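You operate a simulated robot arm through the tools that you are given. There is no shell and no other tool. Be economical: measure what you need, move in short steps, check, and stop when the job is done.

You are at the controls of a simulated robot arm. One attempt, no reset.

Task
Fill the pet bowl about halfway from the clear jug, tip the rest away and mop the puddle.
Fine: bowl about half full; the rest into the big bowl; jug and blue cloth back where they stood.
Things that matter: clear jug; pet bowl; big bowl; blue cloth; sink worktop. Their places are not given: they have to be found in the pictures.

Only the result counts: the job must be done as asked and must still hold three seconds after the hand-in. Knocking over, shifting, dropping, spilling or breaking anything else fails it.

Robot
A 7-joint arm with a two-finger parallel gripper, fixed in place. Base frame: the origin is at the foot of the arm, x ahead of it, y to its left, z up; the work surface is at about z = 910. Units: mm, degrees, N and s.
With the tool pointing down near the work surface it reaches from about 280 to 680 mm from the base axis. Its first joint turns from -66.0 to 66.0 degrees. Payload 1.57 kg.
The tool frame sits at the grasp point between the pads (the TCP): z along the fingers, y along the line on which they close. The tips reach 30 mm beyond it. Largest opening 110 mm; finger width 24, thickness 12; the body of the gripper, 48 by 112 mm, starts 78 mm behind the TCP.
Orientation is that of the tool frame in the base frame, as [roll, pitch, yaw] about the fixed x, y, z axes, in that order (R = Rz(yaw) Ry(pitch) Rx(roll)). With the fingers straight down and closing along the base's y, the tool's x points along the base's -x, its y along +y and its z along -z.

Tools
- The arm moves only by the tool servo_tool. Its argument "rows" is text: rows parted by semicolons, each of 7 numbers parted by spaces: the shift along the base's x, y, z in units of 30 mm (1.0 is 30 mm), then the turn, a rotation vector about the base's x, y, z in units of 5 degrees (1.0 is 5 degrees), then the gripper command, from -1 (shut) to 1 (fully open), values between in proportion. In form: x y z ax ay az grip; .... A call has 1 to 10 rows; each row shifts and turns the commanded pose from where the row before left it. A call with a number of a shift or a turn outside -1 to 1 is refused whole. Each row takes 0.2 s and may step no farther than 50 mm and 8.6 degrees from the row before; otherwise, or with a gripper value out of range, the whole call is refused. A pose out of reach is approached as far as the arm can. The call stops where the force on the tool passes 70 N (or 10 N more than at its start, if that is more) or the arm is blocked; 0.2 s more then pass. Each finger travels about 108 mm/s and halts on what it meets, pressing with about 22 N; the grip force reading is that of the motor and also rises with nothing between the fingers. The clock runs only during rows and for 0.2 s after the last one: add rows that do not move to give the fingers time. It gives the time, the measured TCP pose, the force on the tool (base axes), the opening and the grip force at its end, in the units of the frame above (readings bear some noise).
- Cameras (640 x 400 px; columns grow to the right, rows downward): "scene" is fixed at [154.7, -385.6, 1398.7]; the picture's right is [0.85, -0.52, 0.00], its down [-0.32, -0.52, -0.79] and it looks along [0.41, 0.67, -0.61] (base axes); focal length 214 px, centre (320, 200). "wrist" rides on the gripper at [-36, 0, -80] in the tool frame; the picture's right is [0.00, -1.00, 0.00], its down [0.97, 0.00, -0.24] and it looks along [0.24, 0.00, 0.97] (tool axes); focal length 218 px, centre (320, 200).
- camera(camera): a new picture of that camera. The clock stands still meanwhile.
- locate(camera, pixels): there is no depth. For up to 12 entries [column, row, z] of the newest picture of that camera ("zoom" is the newest enlarged one), the place [x, y] in the base frame at which the ray of that pixel passes the height z, good to about 2 mm. The clock stands still meanwhile.
- zoom(camera, box): a new picture of the part [left, top, right, bottom] of that camera's present view, enlarged. The clock stands still meanwhile.
- close_job(): hands the job in; it is judged then, once.

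Work in short steps. Measure before you move; look again where a grasp or a placing could have gone wrong, and mend it. You have 80 turns and 38 pictures in all, those below and enlarged ones among them. Open the gripper and draw the arm clear of the work before you hand the job in, unless the task says otherwise; then end with one line.

The tools are called after ">>>" as name(argument=value, ...) on one line, values as JSON. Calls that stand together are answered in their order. servo_tool: Moves the arm, as the interface text tells. Its arguments: {"type":"object","properties":{"rows":{"type":"string"}},"required":["rows"]} The other tools are called the same way: camera (camera) takes a picture; locate (camera, pixels) gives the place at which the rays of pixels pass given heights; zoom (camera, box) takes an enlarged picture of a part of a camera's view; close_job () hands the job in.

At the start:

```text
t: 0.0
position: [420.0, 158.3, 1206.9]
tool_rot: [180.0, 0.0, -180.0]
contact_force: [-0.2, 1.0, 0.8]
finger_gap: 110.1
gripper_force: 0.1
```

scene: 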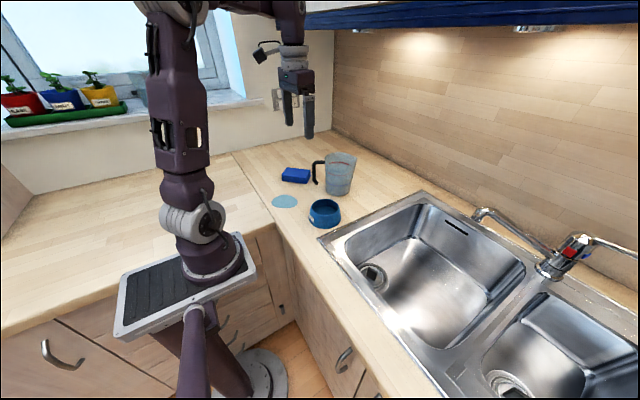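
wrist: 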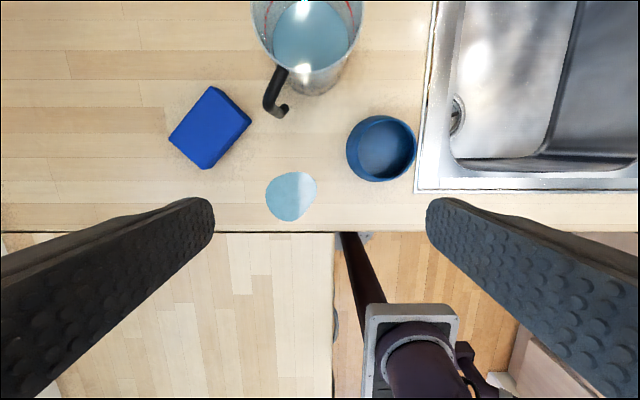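

The jug sits around (340,173) in the scene picture, the pet bowl at (325,212), the cloth at (296,175) and the puddle at (284,201). I'll zoom in on these to measure.

>>> zoom(camera="scene", box=[250, 130, 410, 250])

>>> locate(camera="wrist", pixels=[[265, 195, 910], [316, 195, 910], [291, 171, 910], [291, 221, 910], [210, 87, 930], [251, 123, 930], [207, 169, 930], [169, 138, 930], [347, 150, 950], [414, 150, 950], [381, 116, 950], [381, 182, 950]])

>>> locate(camera="wrist", pixels=[[280, 110, 1010], [268, 105, 1010], [290, 68, 1030], [293, 92, 910], [335, 85, 910], [415, 193, 910], [437, 0, 910], [450, 150, 910], [470, 165, 910], [335, 232, 910]])

```text
3.33 times, centred on (330, 190) of scene
```

zoom: 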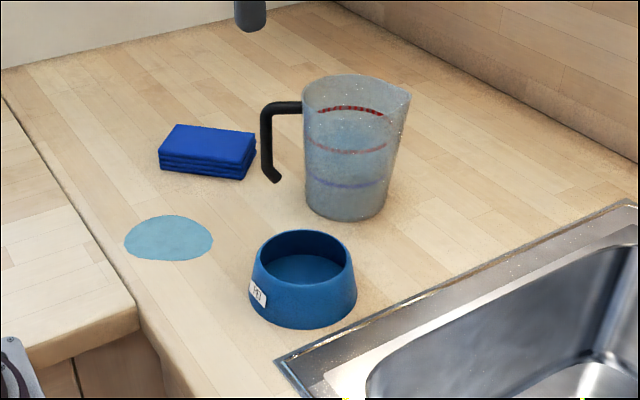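

```text
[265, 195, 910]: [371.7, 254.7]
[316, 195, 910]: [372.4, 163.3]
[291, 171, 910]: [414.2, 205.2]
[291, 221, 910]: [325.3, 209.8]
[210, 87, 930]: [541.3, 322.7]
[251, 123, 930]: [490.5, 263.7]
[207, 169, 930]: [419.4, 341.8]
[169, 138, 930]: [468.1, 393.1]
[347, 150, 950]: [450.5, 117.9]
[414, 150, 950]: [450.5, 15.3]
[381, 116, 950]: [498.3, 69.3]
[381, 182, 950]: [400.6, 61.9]
```

```text
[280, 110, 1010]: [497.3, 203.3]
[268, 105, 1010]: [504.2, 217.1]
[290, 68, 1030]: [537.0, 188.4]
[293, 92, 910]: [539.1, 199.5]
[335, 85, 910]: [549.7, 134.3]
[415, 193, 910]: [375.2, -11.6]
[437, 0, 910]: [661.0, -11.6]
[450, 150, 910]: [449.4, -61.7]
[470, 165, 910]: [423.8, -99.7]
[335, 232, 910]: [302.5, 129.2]
```

The jug is cut off in the wrist view. I'll move forward and up a little so all of it is in view.

>>> servo_tool(rows="1 0 0.5 0 0 0 1; 1 0 0.5 0 0 0 1; 0.5 0 0 0 0 0 1; 0 0 0 0 0 0 1")

>>> camera(camera="wrist")

>>> zoom(camera="scene", box=[300, 140, 372, 200])

```text
t: 1.0
position: [494.3, 159.0, 1236.7]
tool_rot: [-179.9, 0.0, -179.9]
contact_force: [0.1, 0.4, -0.2]
finger_gap: 110.1
gripper_force: 0.0
```

```text
34 pictures are left
```

wrist: 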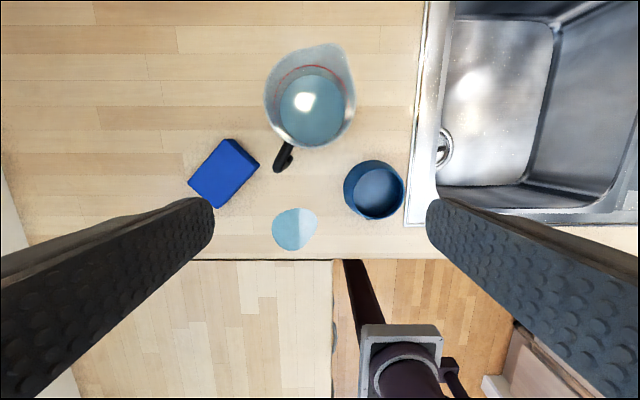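

```text
6.67 times, centred on (336, 170) of scene
```

zoom: 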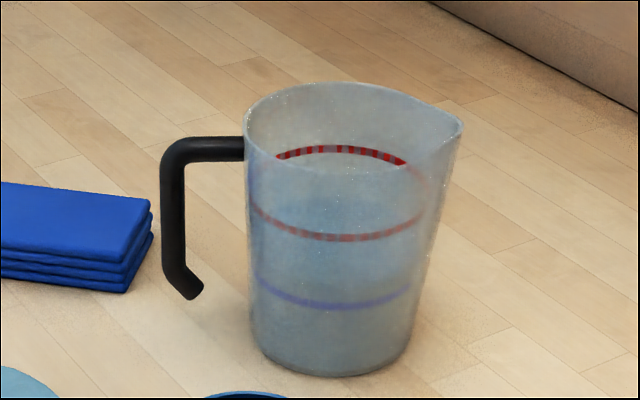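

The jug is fully visible. I'll measure its base in the zoom and its rim in both pictures at candidate heights.

>>> locate(camera="zoom", pixels=[[258, 345, 910], [408, 350, 910], [330, 377, 910], [463, 125, 1050], [463, 125, 1070], [463, 125, 1030], [245, 130, 1050], [245, 130, 1030], [165, 155, 1020], [165, 155, 1040], [190, 298, 950], [190, 298, 970]])

>>> locate(camera="wrist", pixels=[[336, 45, 1050], [336, 45, 1070], [336, 45, 1030], [264, 97, 1050], [353, 105, 1050], [308, 148, 1050], [264, 97, 1030], [353, 105, 1030], [308, 148, 1030], [279, 170, 1020], [279, 170, 1040], [279, 172, 970]])

>>> locate(camera="wrist", pixels=[[272, 228, 910], [318, 232, 910], [295, 208, 910], [292, 250, 910], [231, 139, 940], [260, 164, 940], [217, 207, 940], [189, 182, 940], [343, 190, 960], [405, 190, 960], [374, 159, 960], [374, 219, 960]])

```text
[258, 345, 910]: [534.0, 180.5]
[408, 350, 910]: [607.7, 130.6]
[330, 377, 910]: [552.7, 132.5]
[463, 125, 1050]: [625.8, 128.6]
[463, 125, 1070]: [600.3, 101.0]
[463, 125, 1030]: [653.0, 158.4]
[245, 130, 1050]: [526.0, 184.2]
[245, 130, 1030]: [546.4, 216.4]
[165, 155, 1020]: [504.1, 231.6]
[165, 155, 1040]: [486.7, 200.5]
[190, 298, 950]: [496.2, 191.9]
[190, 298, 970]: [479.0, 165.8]
```

```text
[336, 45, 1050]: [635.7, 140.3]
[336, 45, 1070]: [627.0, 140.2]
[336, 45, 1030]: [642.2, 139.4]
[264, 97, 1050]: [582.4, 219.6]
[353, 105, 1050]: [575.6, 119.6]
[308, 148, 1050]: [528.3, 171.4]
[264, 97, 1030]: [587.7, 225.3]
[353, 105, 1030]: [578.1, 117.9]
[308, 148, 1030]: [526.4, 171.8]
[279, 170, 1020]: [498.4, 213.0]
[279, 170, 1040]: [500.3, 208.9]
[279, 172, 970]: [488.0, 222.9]
```

```text
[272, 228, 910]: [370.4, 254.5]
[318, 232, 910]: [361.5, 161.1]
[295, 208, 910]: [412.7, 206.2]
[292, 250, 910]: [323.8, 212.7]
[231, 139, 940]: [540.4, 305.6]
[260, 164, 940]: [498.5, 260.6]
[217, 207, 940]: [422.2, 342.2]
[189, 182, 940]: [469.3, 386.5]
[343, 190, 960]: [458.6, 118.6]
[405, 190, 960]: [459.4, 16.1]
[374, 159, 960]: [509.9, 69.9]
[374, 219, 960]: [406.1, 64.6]
```

From the two views: jug centre ≈ (577,170), rim radius ≈ 52, top ≈ 1042. The spout points along (0.89,-0.45), and the handle bar lies opposite at radius ~78-90, z 955-1025. I'll grip the body from the side with one finger inside the handle gap, so pouring is just a roll. First I pitch the tool towards horizontal, well above everything.

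>>> servo_tool(rows="-0.15 -0.4 -0.1 0 -1 0 1; -0.15 -0.4 -0.1 0 -1 0 1; -0.15 -0.4 -0.1 0 -1 0 1; -0.15 -0.4 -0.1 0 -1 0 1; -0.15 -0.4 -0.1 0 -1 0 1; -0.15 -0.4 -0.1 0 -1 0 1; -0.15 -0.4 -0.1 0 -1 0 1; -0.15 -0.4 -0.1 0 -1 0 1; -0.15 -0.4 -0.1 0 -1 0 1; -0.15 -0.4 -0.1 0 -1 0 1")

>>> servo_tool(rows="0 0 -0.2 0 -1 0 1; 0 0 -0.2 0 -1 0 1; 0 0 -0.2 0 -1 0 1; 0 0 -0.2 0 -1 0 1; 0 0 0 0 0 1 1; 0 0 0 0 0 1 1; 0 0 0 0 0 1 1; 0 0 0 0 0 1 1; 0 0 0 0 0 1 1; 0 0 0 0 0 1 1")

```text
t: 3.2
position: [450.8, 37.8, 1204.5]
tool_rot: [-180.0, 50.0, 180.0]
contact_force: [0.1, 0.7, -0.6]
finger_gap: 110.1
gripper_force: 0.1
```

```text
t: 5.4
position: [446.6, 42.0, 1201.6]
tool_rot: [178.9, 67.0, -150.1]
contact_force: [1.2, -0.7, 0.0]
finger_gap: 109.6
gripper_force: 0.1
out of reach, approached as far as the arm can: row 2, 4, 10
```

The arm is near a limit up here. I'll try forward and lower towards the pre-grasp point and see whether it reaches there.

>>> servo_tool(rows="0.5 0 -0.8 0 0 0 1; 0.5 0 -0.8 0 0 0 1; 0.5 0 -0.5 0 0 0 1; 0 0 0 0 0 0 1; 0 0 0 0 0 1 1; 0 0 0 0 0 1 1; 0 0 0 0 0 0 1")

>>> camera(camera="scene")

```text
t: 7.0
position: [450.0, 39.8, 1212.0]
tool_rot: [179.0, 67.0, -147.6]
contact_force: [-1.1, -0.7, -0.4]
finger_gap: 109.8
gripper_force: 0.1
out of reach, approached as far as the arm can: row 1, 2, 3, 5, 6
```

```text
32 pictures are left
```

scene: 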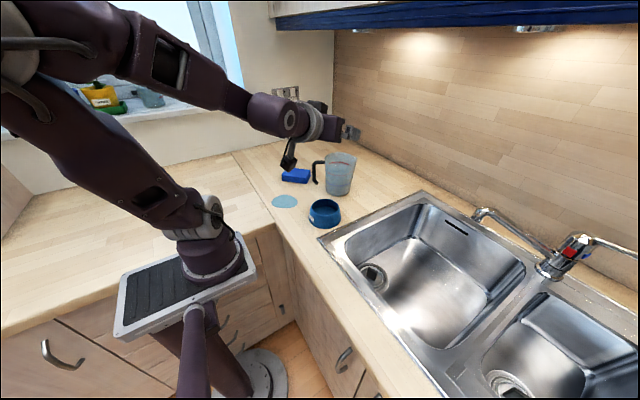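

Coming down and forward together was refused, perhaps because the wrist is too close to the base. I'll test moving straight outward.

>>> servo_tool(rows="1 0 0 0 0 0 1; 1 0 0 0 0 0 1; 1 0 0 0 0 0 1; 0 0 0 0 0 0 1")

```text
t: 8.0
position: [539.9, 38.7, 1211.7]
tool_rot: [178.9, 67.1, -147.6]
contact_force: [-1.0, 0.9, 0.4]
finger_gap: 109.8
gripper_force: 0.0
```

Moving outward works. I'll yaw on to azimuth 63° while descending slowly.

>>> servo_tool(rows="0 0 0 0 0 1 1; 0 0 0 0 0 1 1; 0 0 0 0 0 1 1; 0 0 0 0 0 1 1; 0 0 0 0 0 1 1; 0 0 0 0 0 1 1; 0 0 0 0 0 0 1")

>>> servo_tool(rows="0 0 -1 0 0 0 1; 0 0 -1 0 0 0 1; 0 0 -1 0 0 0 1; 0 0 0 0 0 0 1")

```text
t: 9.6
position: [540.5, 40.5, 1214.1]
tool_rot: [178.9, 67.0, -117.6]
contact_force: [-0.5, 0.2, 0.1]
finger_gap: 110.2
gripper_force: 0.0
```

```text
t: 10.6
position: [539.4, 39.4, 1123.2]
tool_rot: [179.0, 67.1, -117.6]
contact_force: [0.2, -0.2, -0.3]
finger_gap: 109.9
gripper_force: 0.1
```

That reached cleanly. Now to the pre-grasp point, 150 mm short of the jug along the tool axis, and then a look.

>>> servo_tool(rows="-0.45 0.1 -0.8 0 0 0 1; -0.43 0.19 -0.8 0 0 0 1; 0 0 -0.87 0 0 0 1; 0 0 0 0 0 0 1")

>>> camera(camera="wrist")

>>> zoom(camera="scene", box=[250, 110, 410, 250])

```text
t: 11.6
position: [514.9, 48.3, 1050.1]
tool_rot: [179.0, 67.0, -117.7]
contact_force: [0.1, -0.2, 0.2]
finger_gap: 110.0
gripper_force: 0.0
```

```text
31 pictures are left
```

wrist: 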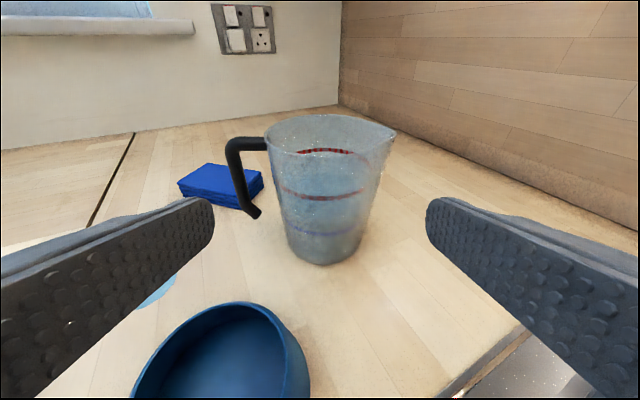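

```text
2.86 times, centred on (330, 180) of scene
```

zoom: 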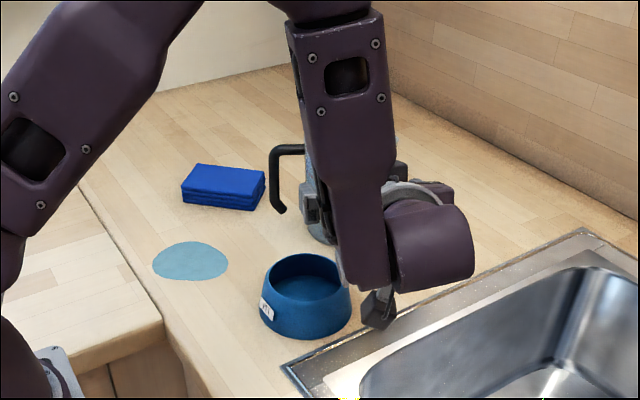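

The jug's mid-height spans columns ~282-372, slightly right of centre, and the handle bar is at 232-248. I'll locate these to refine the jug centre.

>>> zoom(camera="wrist", box=[210, 90, 430, 280])

>>> locate(camera="wrist", pixels=[[323, 266, 910], [288, 240, 910], [362, 240, 910], [392, 135, 1042], [264, 135, 1042], [325, 155, 1042], [240, 180, 990], [258, 216, 940], [308, 350, 950], [137, 375, 950], [245, 303, 950]])

```text
2.11 times, centred on (320, 185) of wrist
```

zoom: 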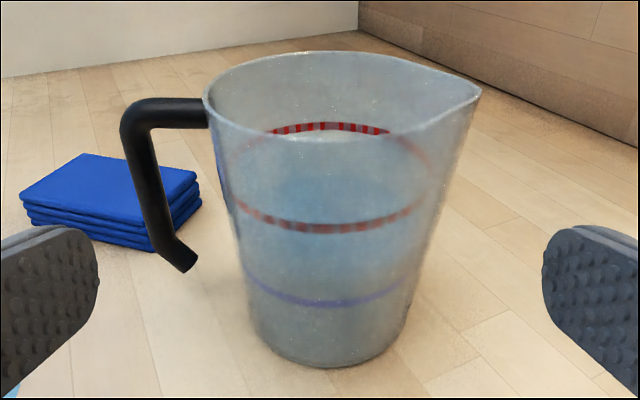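

```text
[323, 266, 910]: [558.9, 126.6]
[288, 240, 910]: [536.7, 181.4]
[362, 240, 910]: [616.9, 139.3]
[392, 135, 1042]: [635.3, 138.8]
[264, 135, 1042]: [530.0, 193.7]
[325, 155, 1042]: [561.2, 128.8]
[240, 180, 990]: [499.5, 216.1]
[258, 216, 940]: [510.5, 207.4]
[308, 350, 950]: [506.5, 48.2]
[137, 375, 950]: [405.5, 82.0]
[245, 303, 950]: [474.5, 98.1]
```

The spout flares over the full height, so the width along the spout axis matters. I'll zoom tighter on the lower body to measure it.

>>> zoom(camera="wrist", box=[250, 180, 390, 270])

```text
4.44 times, centred on (320, 225) of wrist
```

zoom: 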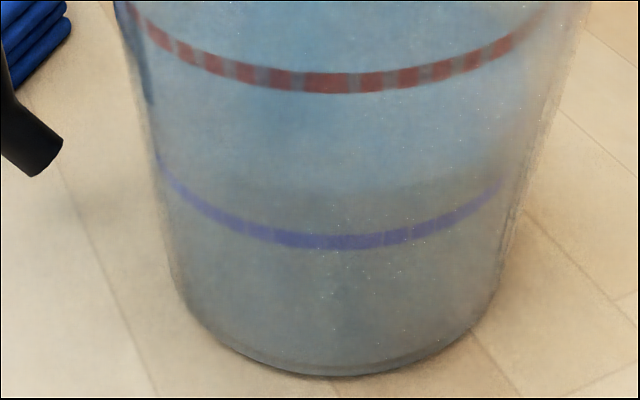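

>>> locate(camera="zoom", pixels=[[344, 124, 955], [148, 124, 955], [540, 124, 955], [340, 285, 910], [335, 378, 910], [50, 165, 940], [2, 90, 965]])

```text
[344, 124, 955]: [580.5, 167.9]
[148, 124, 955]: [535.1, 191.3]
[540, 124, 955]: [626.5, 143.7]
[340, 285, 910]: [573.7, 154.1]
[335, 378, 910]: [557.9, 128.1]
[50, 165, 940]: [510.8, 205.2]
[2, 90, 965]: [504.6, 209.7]
```

Jug centre at z=955 is (580.5,168) with a diameter of about 100, leaving 5 mm clearance each side. I'll line up on the tool axis and advance part way, then check.

>>> servo_tool(rows="0.127 -0.123 -0.56 0 0 0 1; 0 0 -0.56 0 0 0 1; 0.206 0.41 -0.195 0 0 0 1; 0.206 0.41 -0.195 0 0 0 1; 0.206 0.41 -0.195 0 0 0 1; 0.206 0.41 -0.195 0 0 0 1; 0 0 0 0 0 0 1")

>>> camera(camera="wrist")

```text
t: 13.2
position: [543.1, 95.3, 990.8]
tool_rot: [179.0, 67.0, -117.6]
contact_force: [0.0, 0.1, 0.9]
finger_gap: 109.9
gripper_force: 0.1
```

```text
27 pictures are left
```

wrist: 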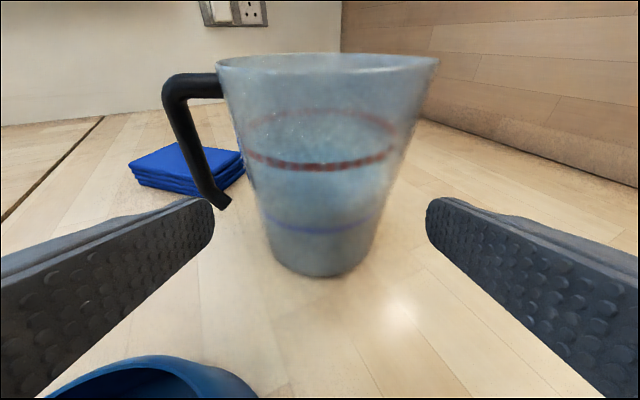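

The left fingertip should pass just right of the hook tip at (231,203). I'll zoom in to check body width and centring before inserting.

>>> zoom(camera="wrist", box=[200, 150, 440, 300])

>>> locate(camera="zoom", pixels=[[320, 200, 958]])

```text
2.67 times, centred on (320, 225) of wrist
```

zoom: 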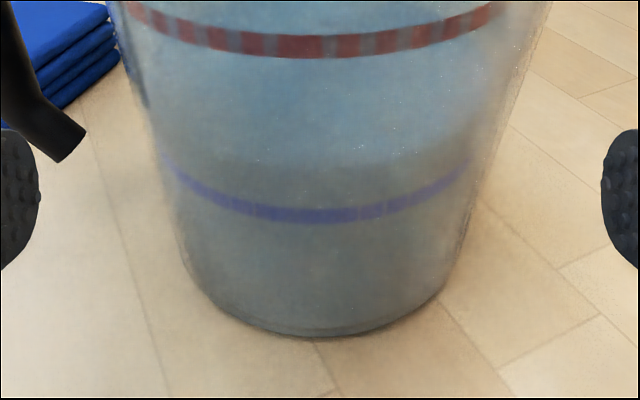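

```text
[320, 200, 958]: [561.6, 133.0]
```

Body spans zoom columns 148-507 at z≈958 (diameter ~101), with its centre 2 mm to the right. I'll correct by 2 mm and advance, stopping ~8 mm short of the axis so the camera housing clears.

>>> servo_tool(rows="0.06 -0.03 -0.07 0 0 0 1; 0.184 0.366 -0.174 0 0 0 1; 0.184 0.366 -0.174 0 0 0 1; 0.184 0.366 -0.174 0 0 0 1; 0 0 0 0 0 0 1")

>>> camera(camera="wrist")

```text
t: 14.4
position: [561.2, 127.4, 971.9]
tool_rot: [178.9, 67.0, -117.6]
contact_force: [-0.1, 0.6, -0.9]
finger_gap: 110.0
gripper_force: 0.2
```

```text
25 pictures are left
```

wrist: 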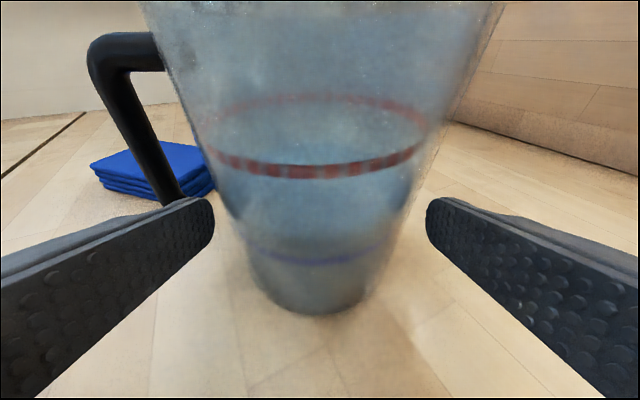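

The bar's inner edge sits ~82 mm off the axis and the finger's outer face at 67 mm, so the way is clear. I'll advance the last 30 mm.

>>> servo_tool(rows="0.137 0.274 -0.13 0 0 0 1; 0.137 0.274 -0.13 0 0 0 1; 0.137 0.274 -0.13 0 0 0 1; 0 0 0 0 0 0 1")

>>> camera(camera="wrist")

```text
t: 15.4
position: [571.6, 151.4, 960.7]
tool_rot: [179.0, 67.1, -117.7]
contact_force: [0.1, -0.5, 0.0]
finger_gap: 109.8
gripper_force: 0.0
```

```text
24 pictures are left
```

wrist: 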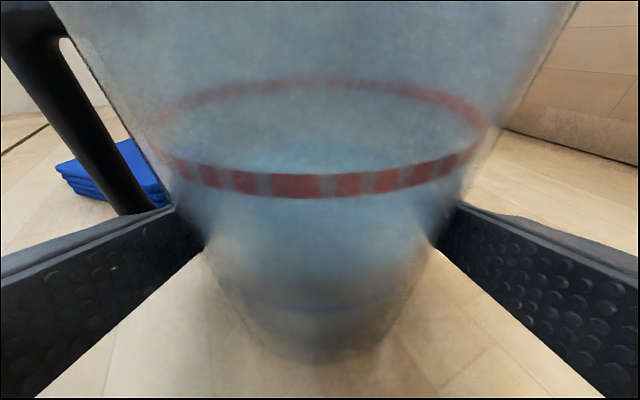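

The fingers straddle the body with no force. I'll go another 8 mm in and close.

>>> servo_tool(rows="0.11 0.22 -0.1 0 0 0 1; 0 0 0 0 0 0 1; 0 0 0 0 0 0 0.85; 0 0 0 0 0 0 0.7; 0 0 0 0 0 0 0; 0 0 0 0 0 0 -1; 0 0 0 0 0 0 -1")

```text
t: 17.0
position: [575.8, 159.1, 958.2]
tool_rot: [178.9, 67.0, -117.6]
contact_force: [-0.1, 1.8, 0.2]
finger_gap: 100.1
gripper_force: 22.5
```

Gripped at 100 mm with 22.5 N. I'll lift gently.

>>> servo_tool(rows="0 0 0.2 0 0 0 -1; 0 0 0.3 0 0 0 -1; 0 0 0.5 0 0 0 -1; 0 0 0 0 0 0 -1")

>>> camera(camera="wrist")

```text
t: 18.0
position: [576.2, 157.8, 989.4]
tool_rot: [179.0, 67.0, -117.7]
contact_force: [-0.7, -0.1, -5.1]
finger_gap: 100.3
gripper_force: 22.7
```

```text
23 pictures are left
```

wrist: 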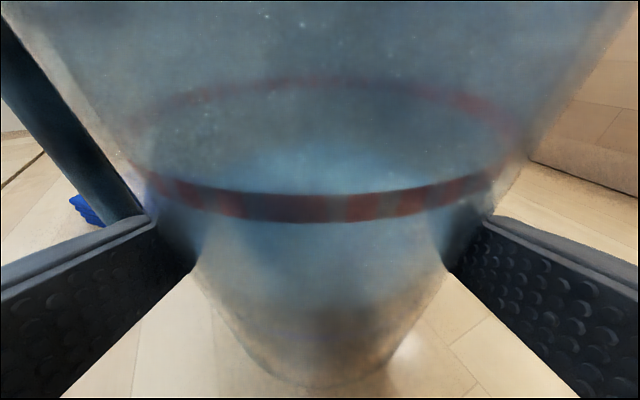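

The jug is held, at roughly 5 N. I'll raise it to about z=1100, smoothly.

>>> servo_tool(rows="0 0 0.4 0 0 0 -1; 0 0 0.7 0 0 0 -1; 0 0 0.7 0 0 0 -1; 0 0 0.7 0 0 0 -1; 0 0 0.7 0 0 0 -1; 0 0 0.4 0 0 0 -1; 0 0 0 0 0 0 -1; 0 0 0 0 0 0 -1")

>>> servo_tool(rows="-0.3 -0.15 0 0 0 0 -1; -0.6 -0.3 0 0 0 0 -1; -0.7 -0.4 0 0 0 0.3 -1; -0.7 -0.4 0 0 0 0.5 -1; -0.7 -0.4 0 0 0 0.6 -1; -0.7 -0.4 0 0 0 0.6 -1; -0.7 -0.4 0 0 0 0.6 -1; -0.7 -0.4 0 0 0 0.6 -1; -0.5 -0.3 0 0 0 0.4 -1; -0.2 -0.1 0 0 0 0.2 -1")

```text
t: 19.8
position: [576.7, 158.7, 1099.1]
tool_rot: [179.0, 66.9, -117.6]
contact_force: [-1.0, 0.3, -5.9]
finger_gap: 100.4
gripper_force: 21.9
```

```text
t: 22.0
position: [400.4, 60.2, 1097.5]
tool_rot: [178.9, 67.1, -98.6]
contact_force: [-0.7, 0.3, -5.6]
finger_gap: 100.1
gripper_force: 21.7
```

It reached without trouble. I'll continue back to x≈348 and yaw so the spout points along +x.

>>> servo_tool(rows="-0.4 0 0 0 0 0.5 -1; -0.6 -0.05 0 0 0 0.5 -1; -0.5 -0.05 0 0 0 0.5 -1; -0.25 0 0 0 0 0 -1; 0 0 -0.4 0 0 0 -1; 0 0 -0.6 0 0 0 -1; 0 0 -0.5 0 0 0 -1; 0 0 -0.2 0 0 0 -1; 0 0 0 0 0 0 -1")

>>> camera(camera="scene")

```text
t: 24.0
position: [349.4, 58.6, 1046.5]
tool_rot: [179.0, 67.1, -91.1]
contact_force: [-0.1, -0.2, -4.9]
finger_gap: 100.3
gripper_force: 22.0
```

```text
22 pictures are left
```

scene: 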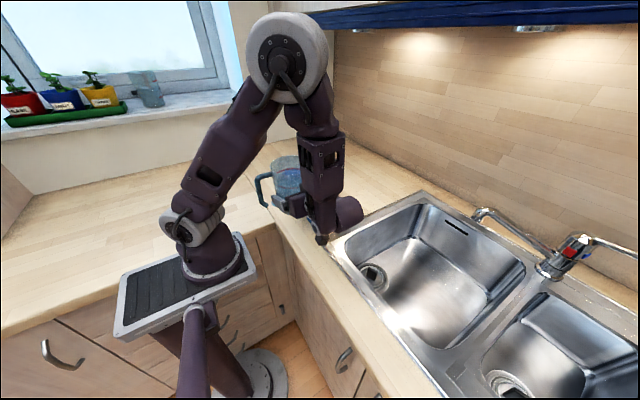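

The spout faces +x and the bowl centre is ≈ (449,67). With the tip at ~105 mm ahead of the TCP when tilted, I'll go to x≈341, z≈1022 and tilt 40°, below the expected pouring angle.

>>> servo_tool(rows="-0.28 0 -0.4 0 0 0 -1; 0 0 -0.4 0 0 0 -1; 0 0 0 0 0.5 0 -1; 0 0 0 0 1 0 -1; 0 0 0 0 1 0 -1; 0 0 0 0 1 0 -1; 0 0 0 0 1 0 -1; 0 0 0 0 1 0 -1; 0 0 0 0 0.5 0 -1; 0 0 0 0 0 0 -1")

>>> zoom(camera="scene", box=[230, 120, 390, 260])

>>> camera(camera="wrist")

```text
t: 26.2
position: [341.2, 58.3, 1021.7]
tool_rot: [123.7, 52.5, -140.2]
contact_force: [-0.8, -0.1, -5.8]
finger_gap: 100.4
gripper_force: 22.1
```

```text
2.86 times, centred on (310, 190) of scene
```

zoom: 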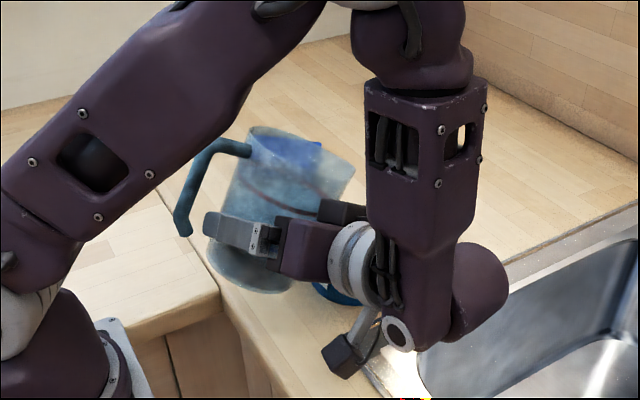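

```text
20 pictures are left
```

wrist: 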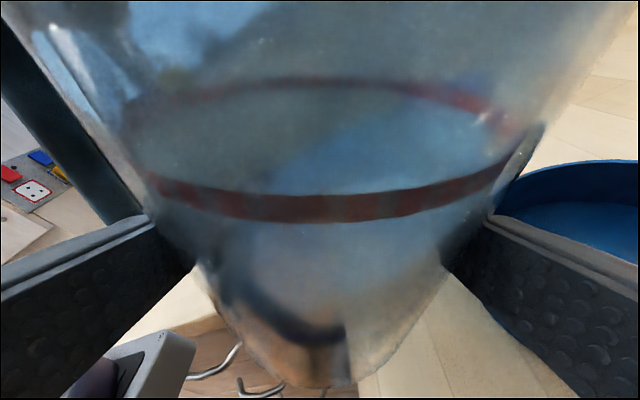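

The bowl is partly visible at the right of the wrist view. I'll check where the spout tip (zoom 353,170) lies above it.

>>> locate(camera="zoom", pixels=[[353, 170, 1044], [353, 170, 1034], [345, 300, 955]])

>>> locate(camera="wrist", pixels=[[500, 200, 960], [520, 180, 960], [580, 162, 960], [637, 162, 960]])

```text
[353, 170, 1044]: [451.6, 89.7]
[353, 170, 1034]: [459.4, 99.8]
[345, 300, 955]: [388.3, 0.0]
```

```text
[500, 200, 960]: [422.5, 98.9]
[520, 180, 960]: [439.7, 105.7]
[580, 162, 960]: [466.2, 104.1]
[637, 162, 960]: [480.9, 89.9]
```

The tilt is in fact 30° (6 units) and the spout tip is at ≈ (436,69), just inside the bowl circle centred at (451,65) with r 43. I'll tilt further, to 40°, and read the force.

>>> servo_tool(rows="0 0 0 0 0.7 0 -1; 0 0 0 0 0.7 0 -1; 0 0 0 0 0.6 0 -1; 0 0 0 0 0 0 -1; 0 0 0 0 0 0 -1")

>>> zoom(camera="wrist", box=[400, 100, 640, 250])

```text
t: 27.4
position: [342.4, 57.6, 1022.6]
tool_rot: [114.9, 44.4, -146.9]
contact_force: [0.3, -0.5, -6.1]
finger_gap: 100.6
gripper_force: 22.3
```

```text
2.67 times, centred on (520, 175) of wrist
```

zoom: 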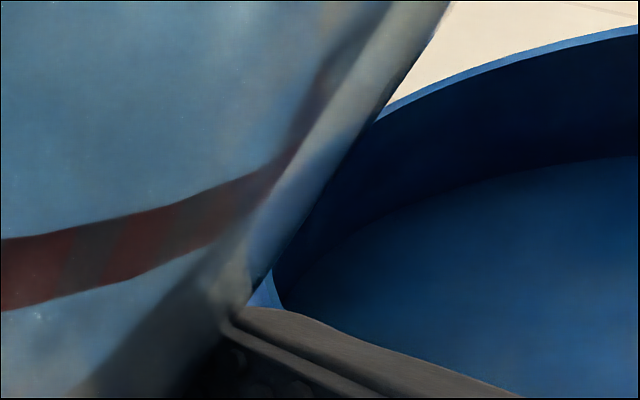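

No water has left yet and the bowl interior is visible. I'll tilt in ~3° steps.

>>> servo_tool(rows="0 0 0 0 0.5 0 -1; 0 0 0 0 0.5 0 -1; 0 0 0 0 0 0 -1; 0 0 0 0 0 0 -1; 0 0 0 0 0 0 -1")

>>> zoom(camera="wrist", box=[400, 100, 640, 250])

```text
t: 28.6
position: [341.7, 58.5, 1021.9]
tool_rot: [111.2, 40.2, -149.3]
contact_force: [-0.1, -0.3, -5.5]
finger_gap: 100.2
gripper_force: 21.4
```

```text
2.67 times, centred on (520, 175) of wrist
```

zoom: 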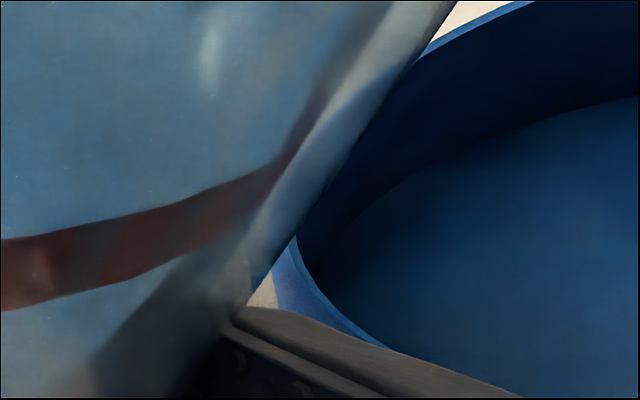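

Still nothing at 45°. Going to 50°.

>>> servo_tool(rows="0 0 0 0 0.5 0 -1; 0 0 0 0 0 0 -1; 0 0 0 0 0 0 -1; 0 0 0 0 0 0 -1")

>>> servo_tool(rows="0 0 0 0 0.5 0 -1; 0 0 0 0 0 0 -1; 0 0 0 0 0 0 -1; 0 0 0 0 0 0 -1")

>>> zoom(camera="wrist", box=[400, 50, 640, 200])

```text
t: 29.6
position: [341.7, 59.1, 1022.9]
tool_rot: [109.5, 38.0, -150.3]
contact_force: [-0.3, -0.3, -5.1]
finger_gap: 100.3
gripper_force: 22.3
```

```text
t: 30.6
position: [341.5, 57.1, 1022.9]
tool_rot: [108.0, 35.9, -151.2]
contact_force: [0.1, 0.5, -5.7]
finger_gap: 100.3
gripper_force: 22.5
```

```text
2.67 times, centred on (520, 125) of wrist
```

zoom: 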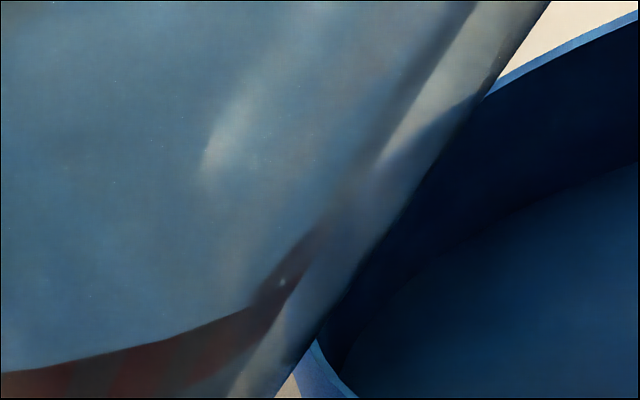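

No flow at 50° either. I'll go on in 2.5° steps and watch the force.

>>> servo_tool(rows="0 0 0 0 0.5 0 -1; 0 0 0 0 0 0 -1; 0 0 0 0 0 0 -1; 0 0 0 0 0 0 -1")

>>> zoom(camera="wrist", box=[400, 50, 640, 200])

```text
t: 31.6
position: [340.9, 57.4, 1023.0]
tool_rot: [106.6, 33.7, -151.9]
contact_force: [-0.9, 0.1, -6.2]
finger_gap: 100.5
gripper_force: 21.9
```

```text
2.67 times, centred on (520, 125) of wrist
```

zoom: 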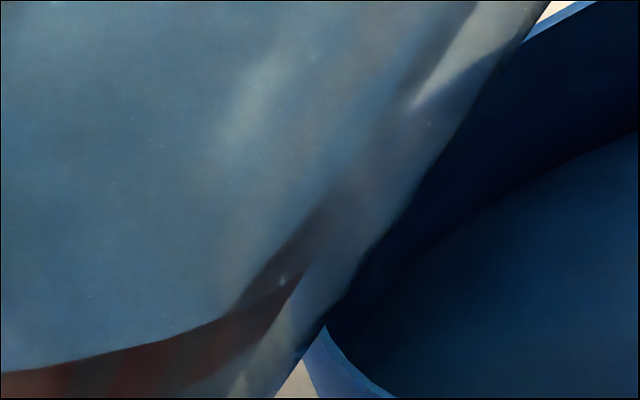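

Next 55°, with a picture to see any stream.

>>> servo_tool(rows="0 0 0 0 0.5 0 -1; 0 0 0 0 0 0 -1; 0 0 0 0 0 0 -1; 0 0 0 0 0 0 -1")

>>> camera(camera="wrist")

```text
t: 32.6
position: [340.9, 57.0, 1021.7]
tool_rot: [105.1, 31.4, -152.8]
contact_force: [0.2, 0.9, -5.6]
finger_gap: 100.4
gripper_force: 21.7
```

```text
15 pictures are left
```

wrist: 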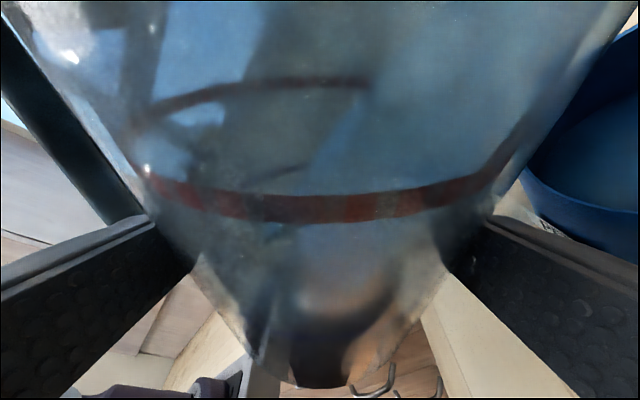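

Nothing visible yet. 57.5° then 60°, relying on the force reading (baseline ≈ 5.6 N).

>>> servo_tool(rows="0 0 0 0 0.5 0 -1; 0 0 0 0 0 0 -1; 0 0 0 0 0 0 -1; 0 0 0 0 0 0 -1")

>>> servo_tool(rows="0 0 0 0 0 0 -1")

>>> zoom(camera="wrist", box=[400, 0, 640, 250])

```text
t: 33.6
position: [341.8, 57.4, 1023.1]
tool_rot: [103.9, 29.2, -153.3]
contact_force: [0.0, -0.9, -5.1]
finger_gap: 100.2
gripper_force: 21.9
```

```text
t: 34.0
position: [343.1, 56.9, 1022.0]
tool_rot: [103.9, 29.2, -153.3]
contact_force: [-0.2, 0.7, -4.4]
finger_gap: 100.1
gripper_force: 21.9
```

```text
1.60 times, centred on (520, 125) of wrist
```

zoom: 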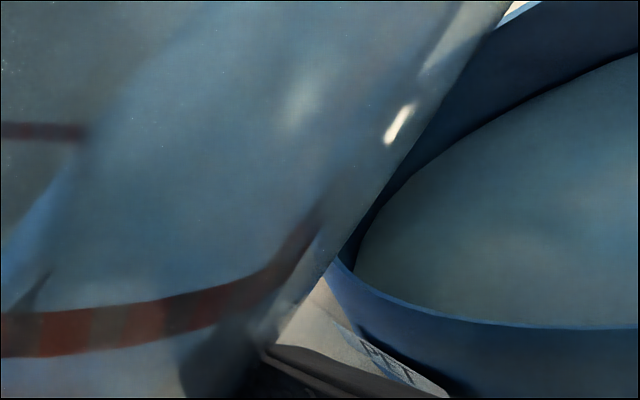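

Water is now in the bowl. I'll tip back at once to stop the flow, then judge the level.

>>> servo_tool(rows="0 0 0 0 -1 0 -1; 0 0 0 0 -1 0 -1; 0 0 0 0 -1 0 -1; 0 0 0 0 0 0 -1; 0 0 0 0 0 0 -1")

>>> zoom(camera="wrist", box=[400, 100, 640, 250])

>>> locate(camera="zoom", pixels=[[430, 45, 960], [470, 30, 960]])

```text
t: 35.2
position: [341.6, 57.8, 1022.1]
tool_rot: [113.0, 42.4, -148.0]
contact_force: [-0.7, -0.7, -5.4]
finger_gap: 100.5
gripper_force: 22.4
```

```text
2.67 times, centred on (520, 175) of wrist
```

zoom: 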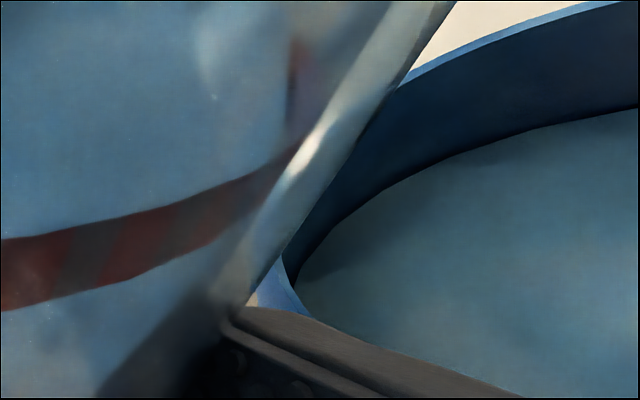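

```text
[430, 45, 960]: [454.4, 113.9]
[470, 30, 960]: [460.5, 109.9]
```

The waterline shows on the far wall. I'll work out its height by intersecting rays with the wall.

>>> locate(camera="zoom", pixels=[[520, 133, 960], [520, 133, 940], [520, 133, 925], [520, 38, 960], [520, 38, 970], [620, 110, 960], [620, 110, 940], [620, 110, 925], [400, 185, 940], [400, 185, 925], [400, 88, 960], [620, 5, 960]])

```text
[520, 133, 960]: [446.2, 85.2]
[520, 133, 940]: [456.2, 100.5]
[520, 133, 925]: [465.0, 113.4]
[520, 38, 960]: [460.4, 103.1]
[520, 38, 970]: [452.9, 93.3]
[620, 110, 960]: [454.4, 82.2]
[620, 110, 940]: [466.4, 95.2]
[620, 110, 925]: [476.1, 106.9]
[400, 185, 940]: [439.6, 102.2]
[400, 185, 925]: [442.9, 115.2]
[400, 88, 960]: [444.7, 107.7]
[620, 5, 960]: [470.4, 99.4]
```

The level is about 20-25% (waterline z≈935 between floor ≈929 and rim 960), which agrees with a ~0.4 N loss. I'll pour a similar amount again by tilting to ~59.5° briefly.

>>> servo_tool(rows="0 0 0 0 1 0 -1; 0 0 0 0 1 0 -1; 0 0 0 0 1 0 -1; 0 0 0 0 0.4 0 -1; 0 0 0 0 0 0 -1; 0 0 0 0 0 0 -1; 0 0 0 0 0 0 -1; 0 0 0 0 -1 0 -1; 0 0 0 0 -1 0 -1; 0 0 0 0 -1 0 -1")

>>> servo_tool(rows="0 0 0 0 -0.4 0 -1; 0 0 0 0 0 0 -1; 0 0 0 0 0 0 -1")

>>> zoom(camera="wrist", box=[400, 100, 640, 250])

```text
t: 37.4
position: [342.1, 57.9, 1021.9]
tool_rot: [111.6, 40.7, -149.0]
contact_force: [0.4, -0.6, -5.5]
finger_gap: 100.2
gripper_force: 22.6
```

```text
t: 38.2
position: [341.0, 57.7, 1022.2]
tool_rot: [112.8, 42.4, -148.1]
contact_force: [1.4, -0.7, -4.0]
finger_gap: 100.3
gripper_force: 21.7
```

```text
2.67 times, centred on (520, 175) of wrist
```

zoom: 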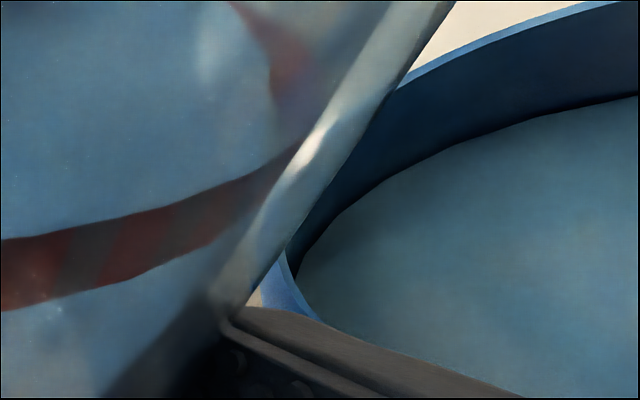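

The waterline rose to row ~122 at column 520 (was 133; empty ≈ 155, rim 38), so about a third full. Next pour goes to ~63°.

>>> servo_tool(rows="0 0 0 0 1 0 -1; 0 0 0 0 1 0 -1; 0 0 0 0 1 0 -1; 0 0 0 0 1 0 -1; 0 0 0 0 0 0 -1; 0 0 0 0 0 0 -1; 0 0 0 0 -1 0 -1; 0 0 0 0 -1 0 -1; 0 0 0 0 -1 0 -1; 0 0 0 0 -1 0 -1")

>>> servo_tool(rows="0 0 0 0 0 0 -1; 0 0 0 0 0 0 -1")

>>> zoom(camera="wrist", box=[400, 100, 640, 250])

```text
t: 40.4
position: [341.4, 56.7, 1021.2]
tool_rot: [113.0, 42.4, -148.1]
contact_force: [-0.5, 0.1, -5.1]
finger_gap: 100.4
gripper_force: 21.8
```

```text
t: 41.0
position: [341.8, 57.2, 1021.5]
tool_rot: [112.9, 42.4, -148.1]
contact_force: [0.8, -0.3, -4.4]
finger_gap: 100.1
gripper_force: 22.0
```

```text
2.67 times, centred on (520, 175) of wrist
```

zoom: 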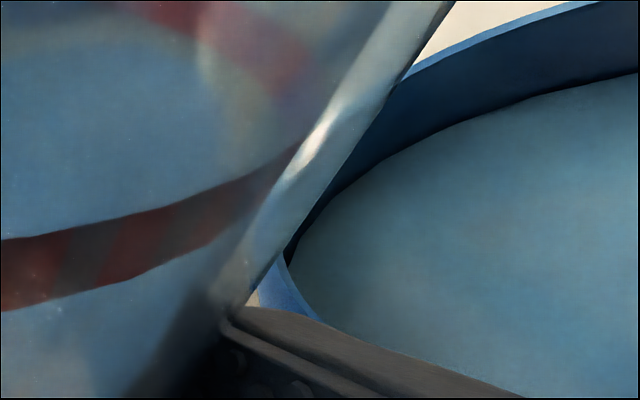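

The waterline is at row ~103, with the rim at 38 and the empty floor at about 150-155. Allowing for perspective that is roughly half full, so I stop here. I'll bring the jug upright and raise it.

>>> servo_tool(rows="0 0 0.1 0 -1 0 -1; 0 0 0.1 0 -1 0 -1; 0 0 0.3 0 -1 0 -1; 0 0 0.4 0 -1 0 -1; 0 0 0.5 0 -1 0 -1; 0 0 0.5 0 -1 0 -1; 0 0 0.4 0 -1 0 -1; 0 0 0.3 0 -1 0 -1; 0 0 0 0 -0.5 0 -1; 0 0 0 0 0 0 -1")

>>> servo_tool(rows="0.4 -0.4 0 0 0 -0.6 -1; 0.6 -0.6 0 0 0 -1 -1; 0.6 -0.6 0 0 0 -1 -1; 0.6 -0.6 0 0 0 -1 -1; 0.6 -0.6 0 0 0 -1 -1; 0.6 -0.6 0 0 0 -1 -1; 0.6 -0.6 0 0 0 -1 -1; 0.4 -0.6 0 0 0 -1 -1; 0.2 -0.6 0 0 0 -1 -1; 0 -0.3 0 0 0 -0.6 -1")

>>> camera(camera="scene")

```text
t: 43.2
position: [341.5, 57.7, 1100.2]
tool_rot: [179.1, 67.0, -91.0]
contact_force: [-0.2, -0.4, -5.0]
finger_gap: 100.1
gripper_force: 21.4
```

```text
t: 45.4
position: [479.1, -105.2, 1100.7]
tool_rot: [178.9, 67.0, -137.2]
contact_force: [0.4, 0.6, -3.9]
finger_gap: 100.1
gripper_force: 22.2
```

```text
10 pictures are left
```

scene: 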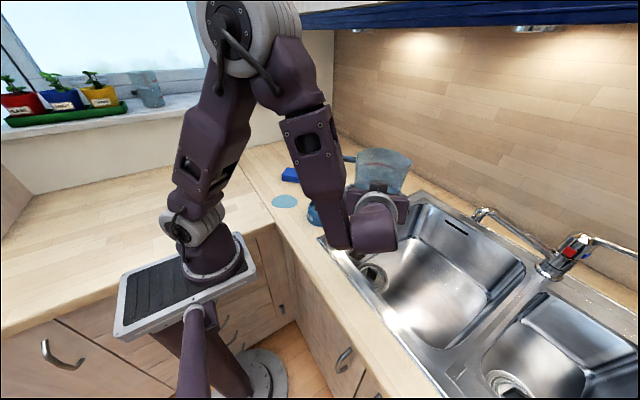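

I'll locate the large basin's inner corners to aim the pour.

>>> locate(camera="scene", pixels=[[422, 203, 910], [525, 268, 910], [455, 348, 910], [345, 250, 910], [440, 270, 910], [420, 260, 910]])

```text
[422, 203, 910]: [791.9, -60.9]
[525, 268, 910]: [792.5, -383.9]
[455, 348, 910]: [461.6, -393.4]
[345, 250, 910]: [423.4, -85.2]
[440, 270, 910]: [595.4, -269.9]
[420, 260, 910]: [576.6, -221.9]
```

The basin spans x 430-790, y -60…-385. I'll shift towards its middle, lower to ~1060, and start tipping about the tool's horizontal axis.

>>> servo_tool(rows="0.3 -0.5 -0.4 0 0 0 -1; 0.4 -0.6 -0.5 0 0 0 -1; 0.2 -0.3 -0.4 0 0 0 -1; 0 0 0 0.72 0.694 0 -1; 0 0 0 0.72 0.694 0 -1; 0 0 0 0.72 0.694 0 -1; 0 0 0 0.72 0.694 0 -1; 0 0 0 0.72 0.694 0 -1; 0 0 0 0.72 0.694 0 -1; 0 0 0 0.72 0.694 0 -1")

>>> servo_tool(rows="0 0 0 0.72 0.694 0 -1; 0 0 0 0.72 0.694 0 -1; 0 0 0 0.72 0.694 0 -1; 0 0 0 0.72 0.694 0 -1; 0 0 0 0.72 0.694 0 -1; 0 0 0 0.72 0.694 0 -1; 0 0 0 0.72 0.694 0 -1; 0 0 0 0.72 0.694 0 -1; 0 0 0 0 0 0 -1; 0 0 0 0 0 0 -1")

```text
t: 47.6
position: [506.0, -148.4, 1060.1]
tool_rot: [118.8, 48.6, 170.1]
contact_force: [-0.8, -0.7, -4.6]
finger_gap: 100.2
gripper_force: 21.9
```

```text
t: 49.8
position: [506.4, -149.0, 1061.5]
tool_rot: [95.9, 13.3, 157.6]
contact_force: [-0.1, 0.3, -3.1]
finger_gap: 100.2
gripper_force: 21.9
```

Tilt is at 75° and the jug is draining. I'll go on to ~110° and hold.

>>> servo_tool(rows="0 0 0 0.72 0.694 0 -1; 0 0 0 0.72 0.694 0 -1; 0 0 0 0.72 0.694 0 -1; 0 0 0 0.72 0.694 0 -1; 0 0 0 0.72 0.694 0 -1; 0 0 0 0.72 0.694 0 -1; 0 0 0 0.72 0.694 0 -1; 0 0 0 0 0 0 -1; 0 0 0 0 0 0 -1; 0 0 0 0 0 0 -1")

>>> servo_tool(rows="0 0 0 0 0 0 -1; 0 0 0 0 0 0 -1; 0 0 0 0 0 0 -1; 0 0 0 0 0 0 -1; 0 0 0 0 0 0 -1; 0 0 0 0 0 0 -1; 0 0 0 0 0 0 -1; 0 0 0 0 0 0 -1")

>>> camera(camera="scene")

```text
t: 52.0
position: [505.7, -148.9, 1062.0]
tool_rot: [82.0, -18.8, 158.3]
contact_force: [-0.6, -1.5, -2.1]
finger_gap: 99.7
gripper_force: 21.9
```

```text
t: 53.8
position: [507.2, -149.5, 1061.5]
tool_rot: [81.9, -18.7, 158.4]
contact_force: [0.6, -0.2, -0.8]
finger_gap: 99.9
gripper_force: 22.1
```

```text
9 pictures are left
```

scene: 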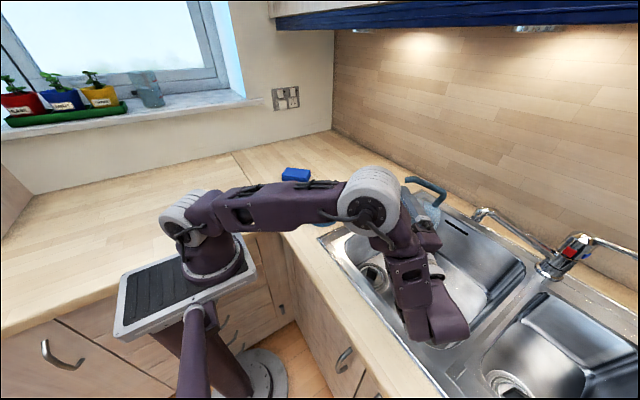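

The force is down to ~1 N, so the jug is empty. I'll tip it back upright the same way.

>>> servo_tool(rows="0 0 0 -0.72 -0.694 0 -1; 0 0 0 -0.72 -0.694 0 -1; 0 0 0 -0.72 -0.694 0 -1; 0 0 0 -0.72 -0.694 0 -1; 0 0 0 -0.72 -0.694 0 -1; 0 0 0 -0.72 -0.694 0 -1; 0 0 0 -0.72 -0.694 0 -1; 0 0 0 -0.72 -0.694 0 -1; 0 0 0 -0.72 -0.694 0 -1; 0 0 0 -0.72 -0.694 0 -1")

>>> servo_tool(rows="0 0 0 -0.72 -0.694 0 -1; 0 0 0 -0.72 -0.694 0 -1; 0 0 0 -0.72 -0.694 0 -1; 0 0 0 -0.72 -0.694 0 -1; 0 0 0 -0.72 -0.694 0 -1; 0 0 0 -0.72 -0.694 0 -1; 0 0 0 -0.72 -0.694 0 -1; 0 0 0 -0.72 -0.694 0 -1; 0 0 0 -0.72 -0.694 0 -1; 0 0 0 -0.72 -0.694 0 -1")

>>> servo_tool(rows="0 0 0.4 -0.72 -0.694 0 -1; 0 0 0.5 -0.72 -0.694 0 -1; 0 0 0.4 0 0 0 -1; 0 0 0 0 0 0 -1")

```text
t: 56.0
position: [505.0, -150.4, 1061.6]
tool_rot: [102.7, 27.0, 159.8]
contact_force: [-0.6, -0.9, -1.8]
finger_gap: 99.9
gripper_force: 22.6
```

```text
t: 58.2
position: [505.5, -148.7, 1061.8]
tool_rot: [155.2, 65.0, -159.0]
contact_force: [-0.9, -0.5, -1.5]
finger_gap: 99.6
gripper_force: 22.0
```

```text
t: 59.2
position: [507.5, -149.0, 1100.8]
tool_rot: [179.1, 67.0, -137.0]
contact_force: [0.0, 0.1, -1.8]
finger_gap: 99.7
gripper_force: 21.9
```

Upright again. Now I carry the jug back above its original spot, TCP (575.8,159.1), yaw -117.6.

>>> servo_tool(rows="0.2 0.6 0 0 0 0.4 -1; 0.23 1 0 0 0 0.4 -1; 0.23 1 0 0 0 0.4 -1; 0.23 1 0 0 0 0.4 -1; 0.23 1 0 0 0 0.4 -1; 0.23 1 0 0 0 0.4 -1; 0.23 1 0 0 0 0.4 -1; 0.23 1 0 0 0 0.4 -1; 0.23 1 0 0 0 0.4 -1; 0.2 1 0 0 0 0.3 -1")

>>> servo_tool(rows="0.05 0.67 -0.4 0 0 0 -1; 0 0 -0.8 0 0 0 -1; 0 0 -0.8 0 0 0 -1; 0 0 -0.8 0 0 0 -1; 0 0 -0.8 0 0 0 -1; 0 0 -0.4 0 0 0 -1; 0 0 0 0 0 0 -1")

```text
t: 61.4
position: [572.2, 140.3, 1098.6]
tool_rot: [178.9, 67.0, -117.7]
contact_force: [-0.3, -0.3, -1.9]
finger_gap: 99.7
gripper_force: 22.2
```

```text
t: 63.0
position: [575.9, 158.6, 980.9]
tool_rot: [179.0, 67.0, -117.6]
contact_force: [0.2, 0.0, -1.8]
finger_gap: 99.7
gripper_force: 21.8
```

22 mm above the grasp height. I'll lower slowly, watching for the upward contact force.

>>> servo_tool(rows="0 0 -0.3 0 0 0 -1; 0 0 -0.2 0 0 0 -1; 0 0 -0.1 0 0 0 -1; 0 0 0 0 0 0 -1")

>>> servo_tool(rows="0 0 -0.07 0 0 0 -1; 0 0 -0.05 0 0 0 -1; 0 0 0 0 0 0 -1")

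```text
t: 64.0
position: [576.1, 159.0, 963.3]
tool_rot: [179.0, 67.0, -117.7]
contact_force: [-0.8, -0.9, -0.9]
finger_gap: 99.7
gripper_force: 22.1
```

```text
t: 64.8
position: [576.2, 157.2, 959.8]
tool_rot: [179.0, 67.1, -117.6]
contact_force: [0.9, -2.2, 5.2]
finger_gap: 99.5
gripper_force: 21.4
```

Contact is felt (5 N up), so the jug stands. I'll open and retract straight back along the tool axis.

>>> servo_tool(rows="0 0 0 0 0 0 0.85; 0 0 0 0 0 0 1; 0 0 0 0 0 0 1; -0.137 -0.274 0.13 0 0 0 1; -0.184 -0.366 0.174 0 0 0 1; -0.275 -0.549 0.26 0 0 0 1; -0.275 -0.549 0.26 0 0 0 1; -0.275 -0.549 0.26 0 0 0 1; -0.275 -0.549 0.26 0 0 0 1; -0.275 -0.549 0.26 0 0 0 1")

>>> servo_tool(rows="-0.275 -0.549 0.26 0 0 0 1; 0 0 0.8 0 0 0 1; 0 0 1 0 0 0 1; 0 0 1 0 0 0 1; 0 0 1 0 0 0 1; 0 0 1 0 0 0 1")

>>> camera(camera="wrist")

```text
t: 67.0
position: [525.3, 56.1, 1007.0]
tool_rot: [178.9, 67.0, -117.6]
contact_force: [0.7, 0.8, -0.8]
finger_gap: 109.8
gripper_force: 0.1
```

```text
t: 68.4
position: [515.2, 40.7, 1156.9]
tool_rot: [178.9, 67.1, -117.7]
contact_force: [-0.5, 0.0, 0.0]
finger_gap: 110.1
gripper_force: 0.1
```

```text
8 pictures are left
```

wrist: 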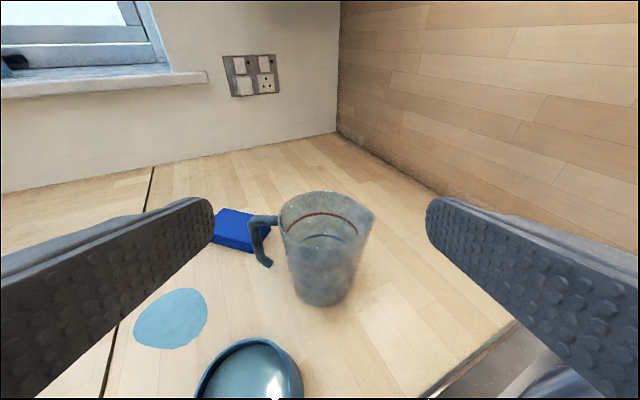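

The jug stands in place. Next the cloth: centre ≈ (480,327), long side at azimuth ~132°, 106×77 mm. I'll turn the tool to point down while moving over there, high up.

>>> servo_tool(rows="0 0 0.5 -0.894 0.448 0 1; 0 0 0 -0.894 0.448 0 1; 0 0 0 -0.894 0.448 0 1; 0 0 0 -0.894 0.448 0 1; 0 0 0 -0.894 0.448 0 1; 0 0.4 0 -0.894 0.448 0 1; 0 0.6 0 -0.894 0.448 0 1; 0 0.6 0 -0.894 0.448 0 1; -0.1 0.6 0 -0.894 0.448 0 1; -0.1 0.6 0 -0.894 0.448 0 1")

>>> servo_tool(rows="-0.1 0.6 0 -0.894 0.448 0 1; -0.1 0.6 0 -0.894 0.448 0 1; -0.1 0.6 0 -0.894 0.448 0 1; -0.1 0.6 0 -0.358 0.179 0 1; -0.1 0.6 0 0 0 -1 1; -0.1 0.6 0 0 0 -1 1; -0.1 0.6 0 0 0 -1 1; -0.1 0.6 0 0 0 -1 1; 0 0.5 0 0 0 -1 1; 0 0.3 0 0 0 -1 1")

```text
t: 70.6
position: [509.4, 125.5, 1173.2]
tool_rot: [179.9, 17.0, -117.0]
contact_force: [1.3, 0.0, -0.1]
finger_gap: 110.0
gripper_force: 0.0
```

```text
t: 72.8
position: [486.7, 293.9, 1175.0]
tool_rot: [179.9, -0.1, -147.1]
contact_force: [0.2, 0.3, 0.3]
finger_gap: 110.1
gripper_force: 0.0
```

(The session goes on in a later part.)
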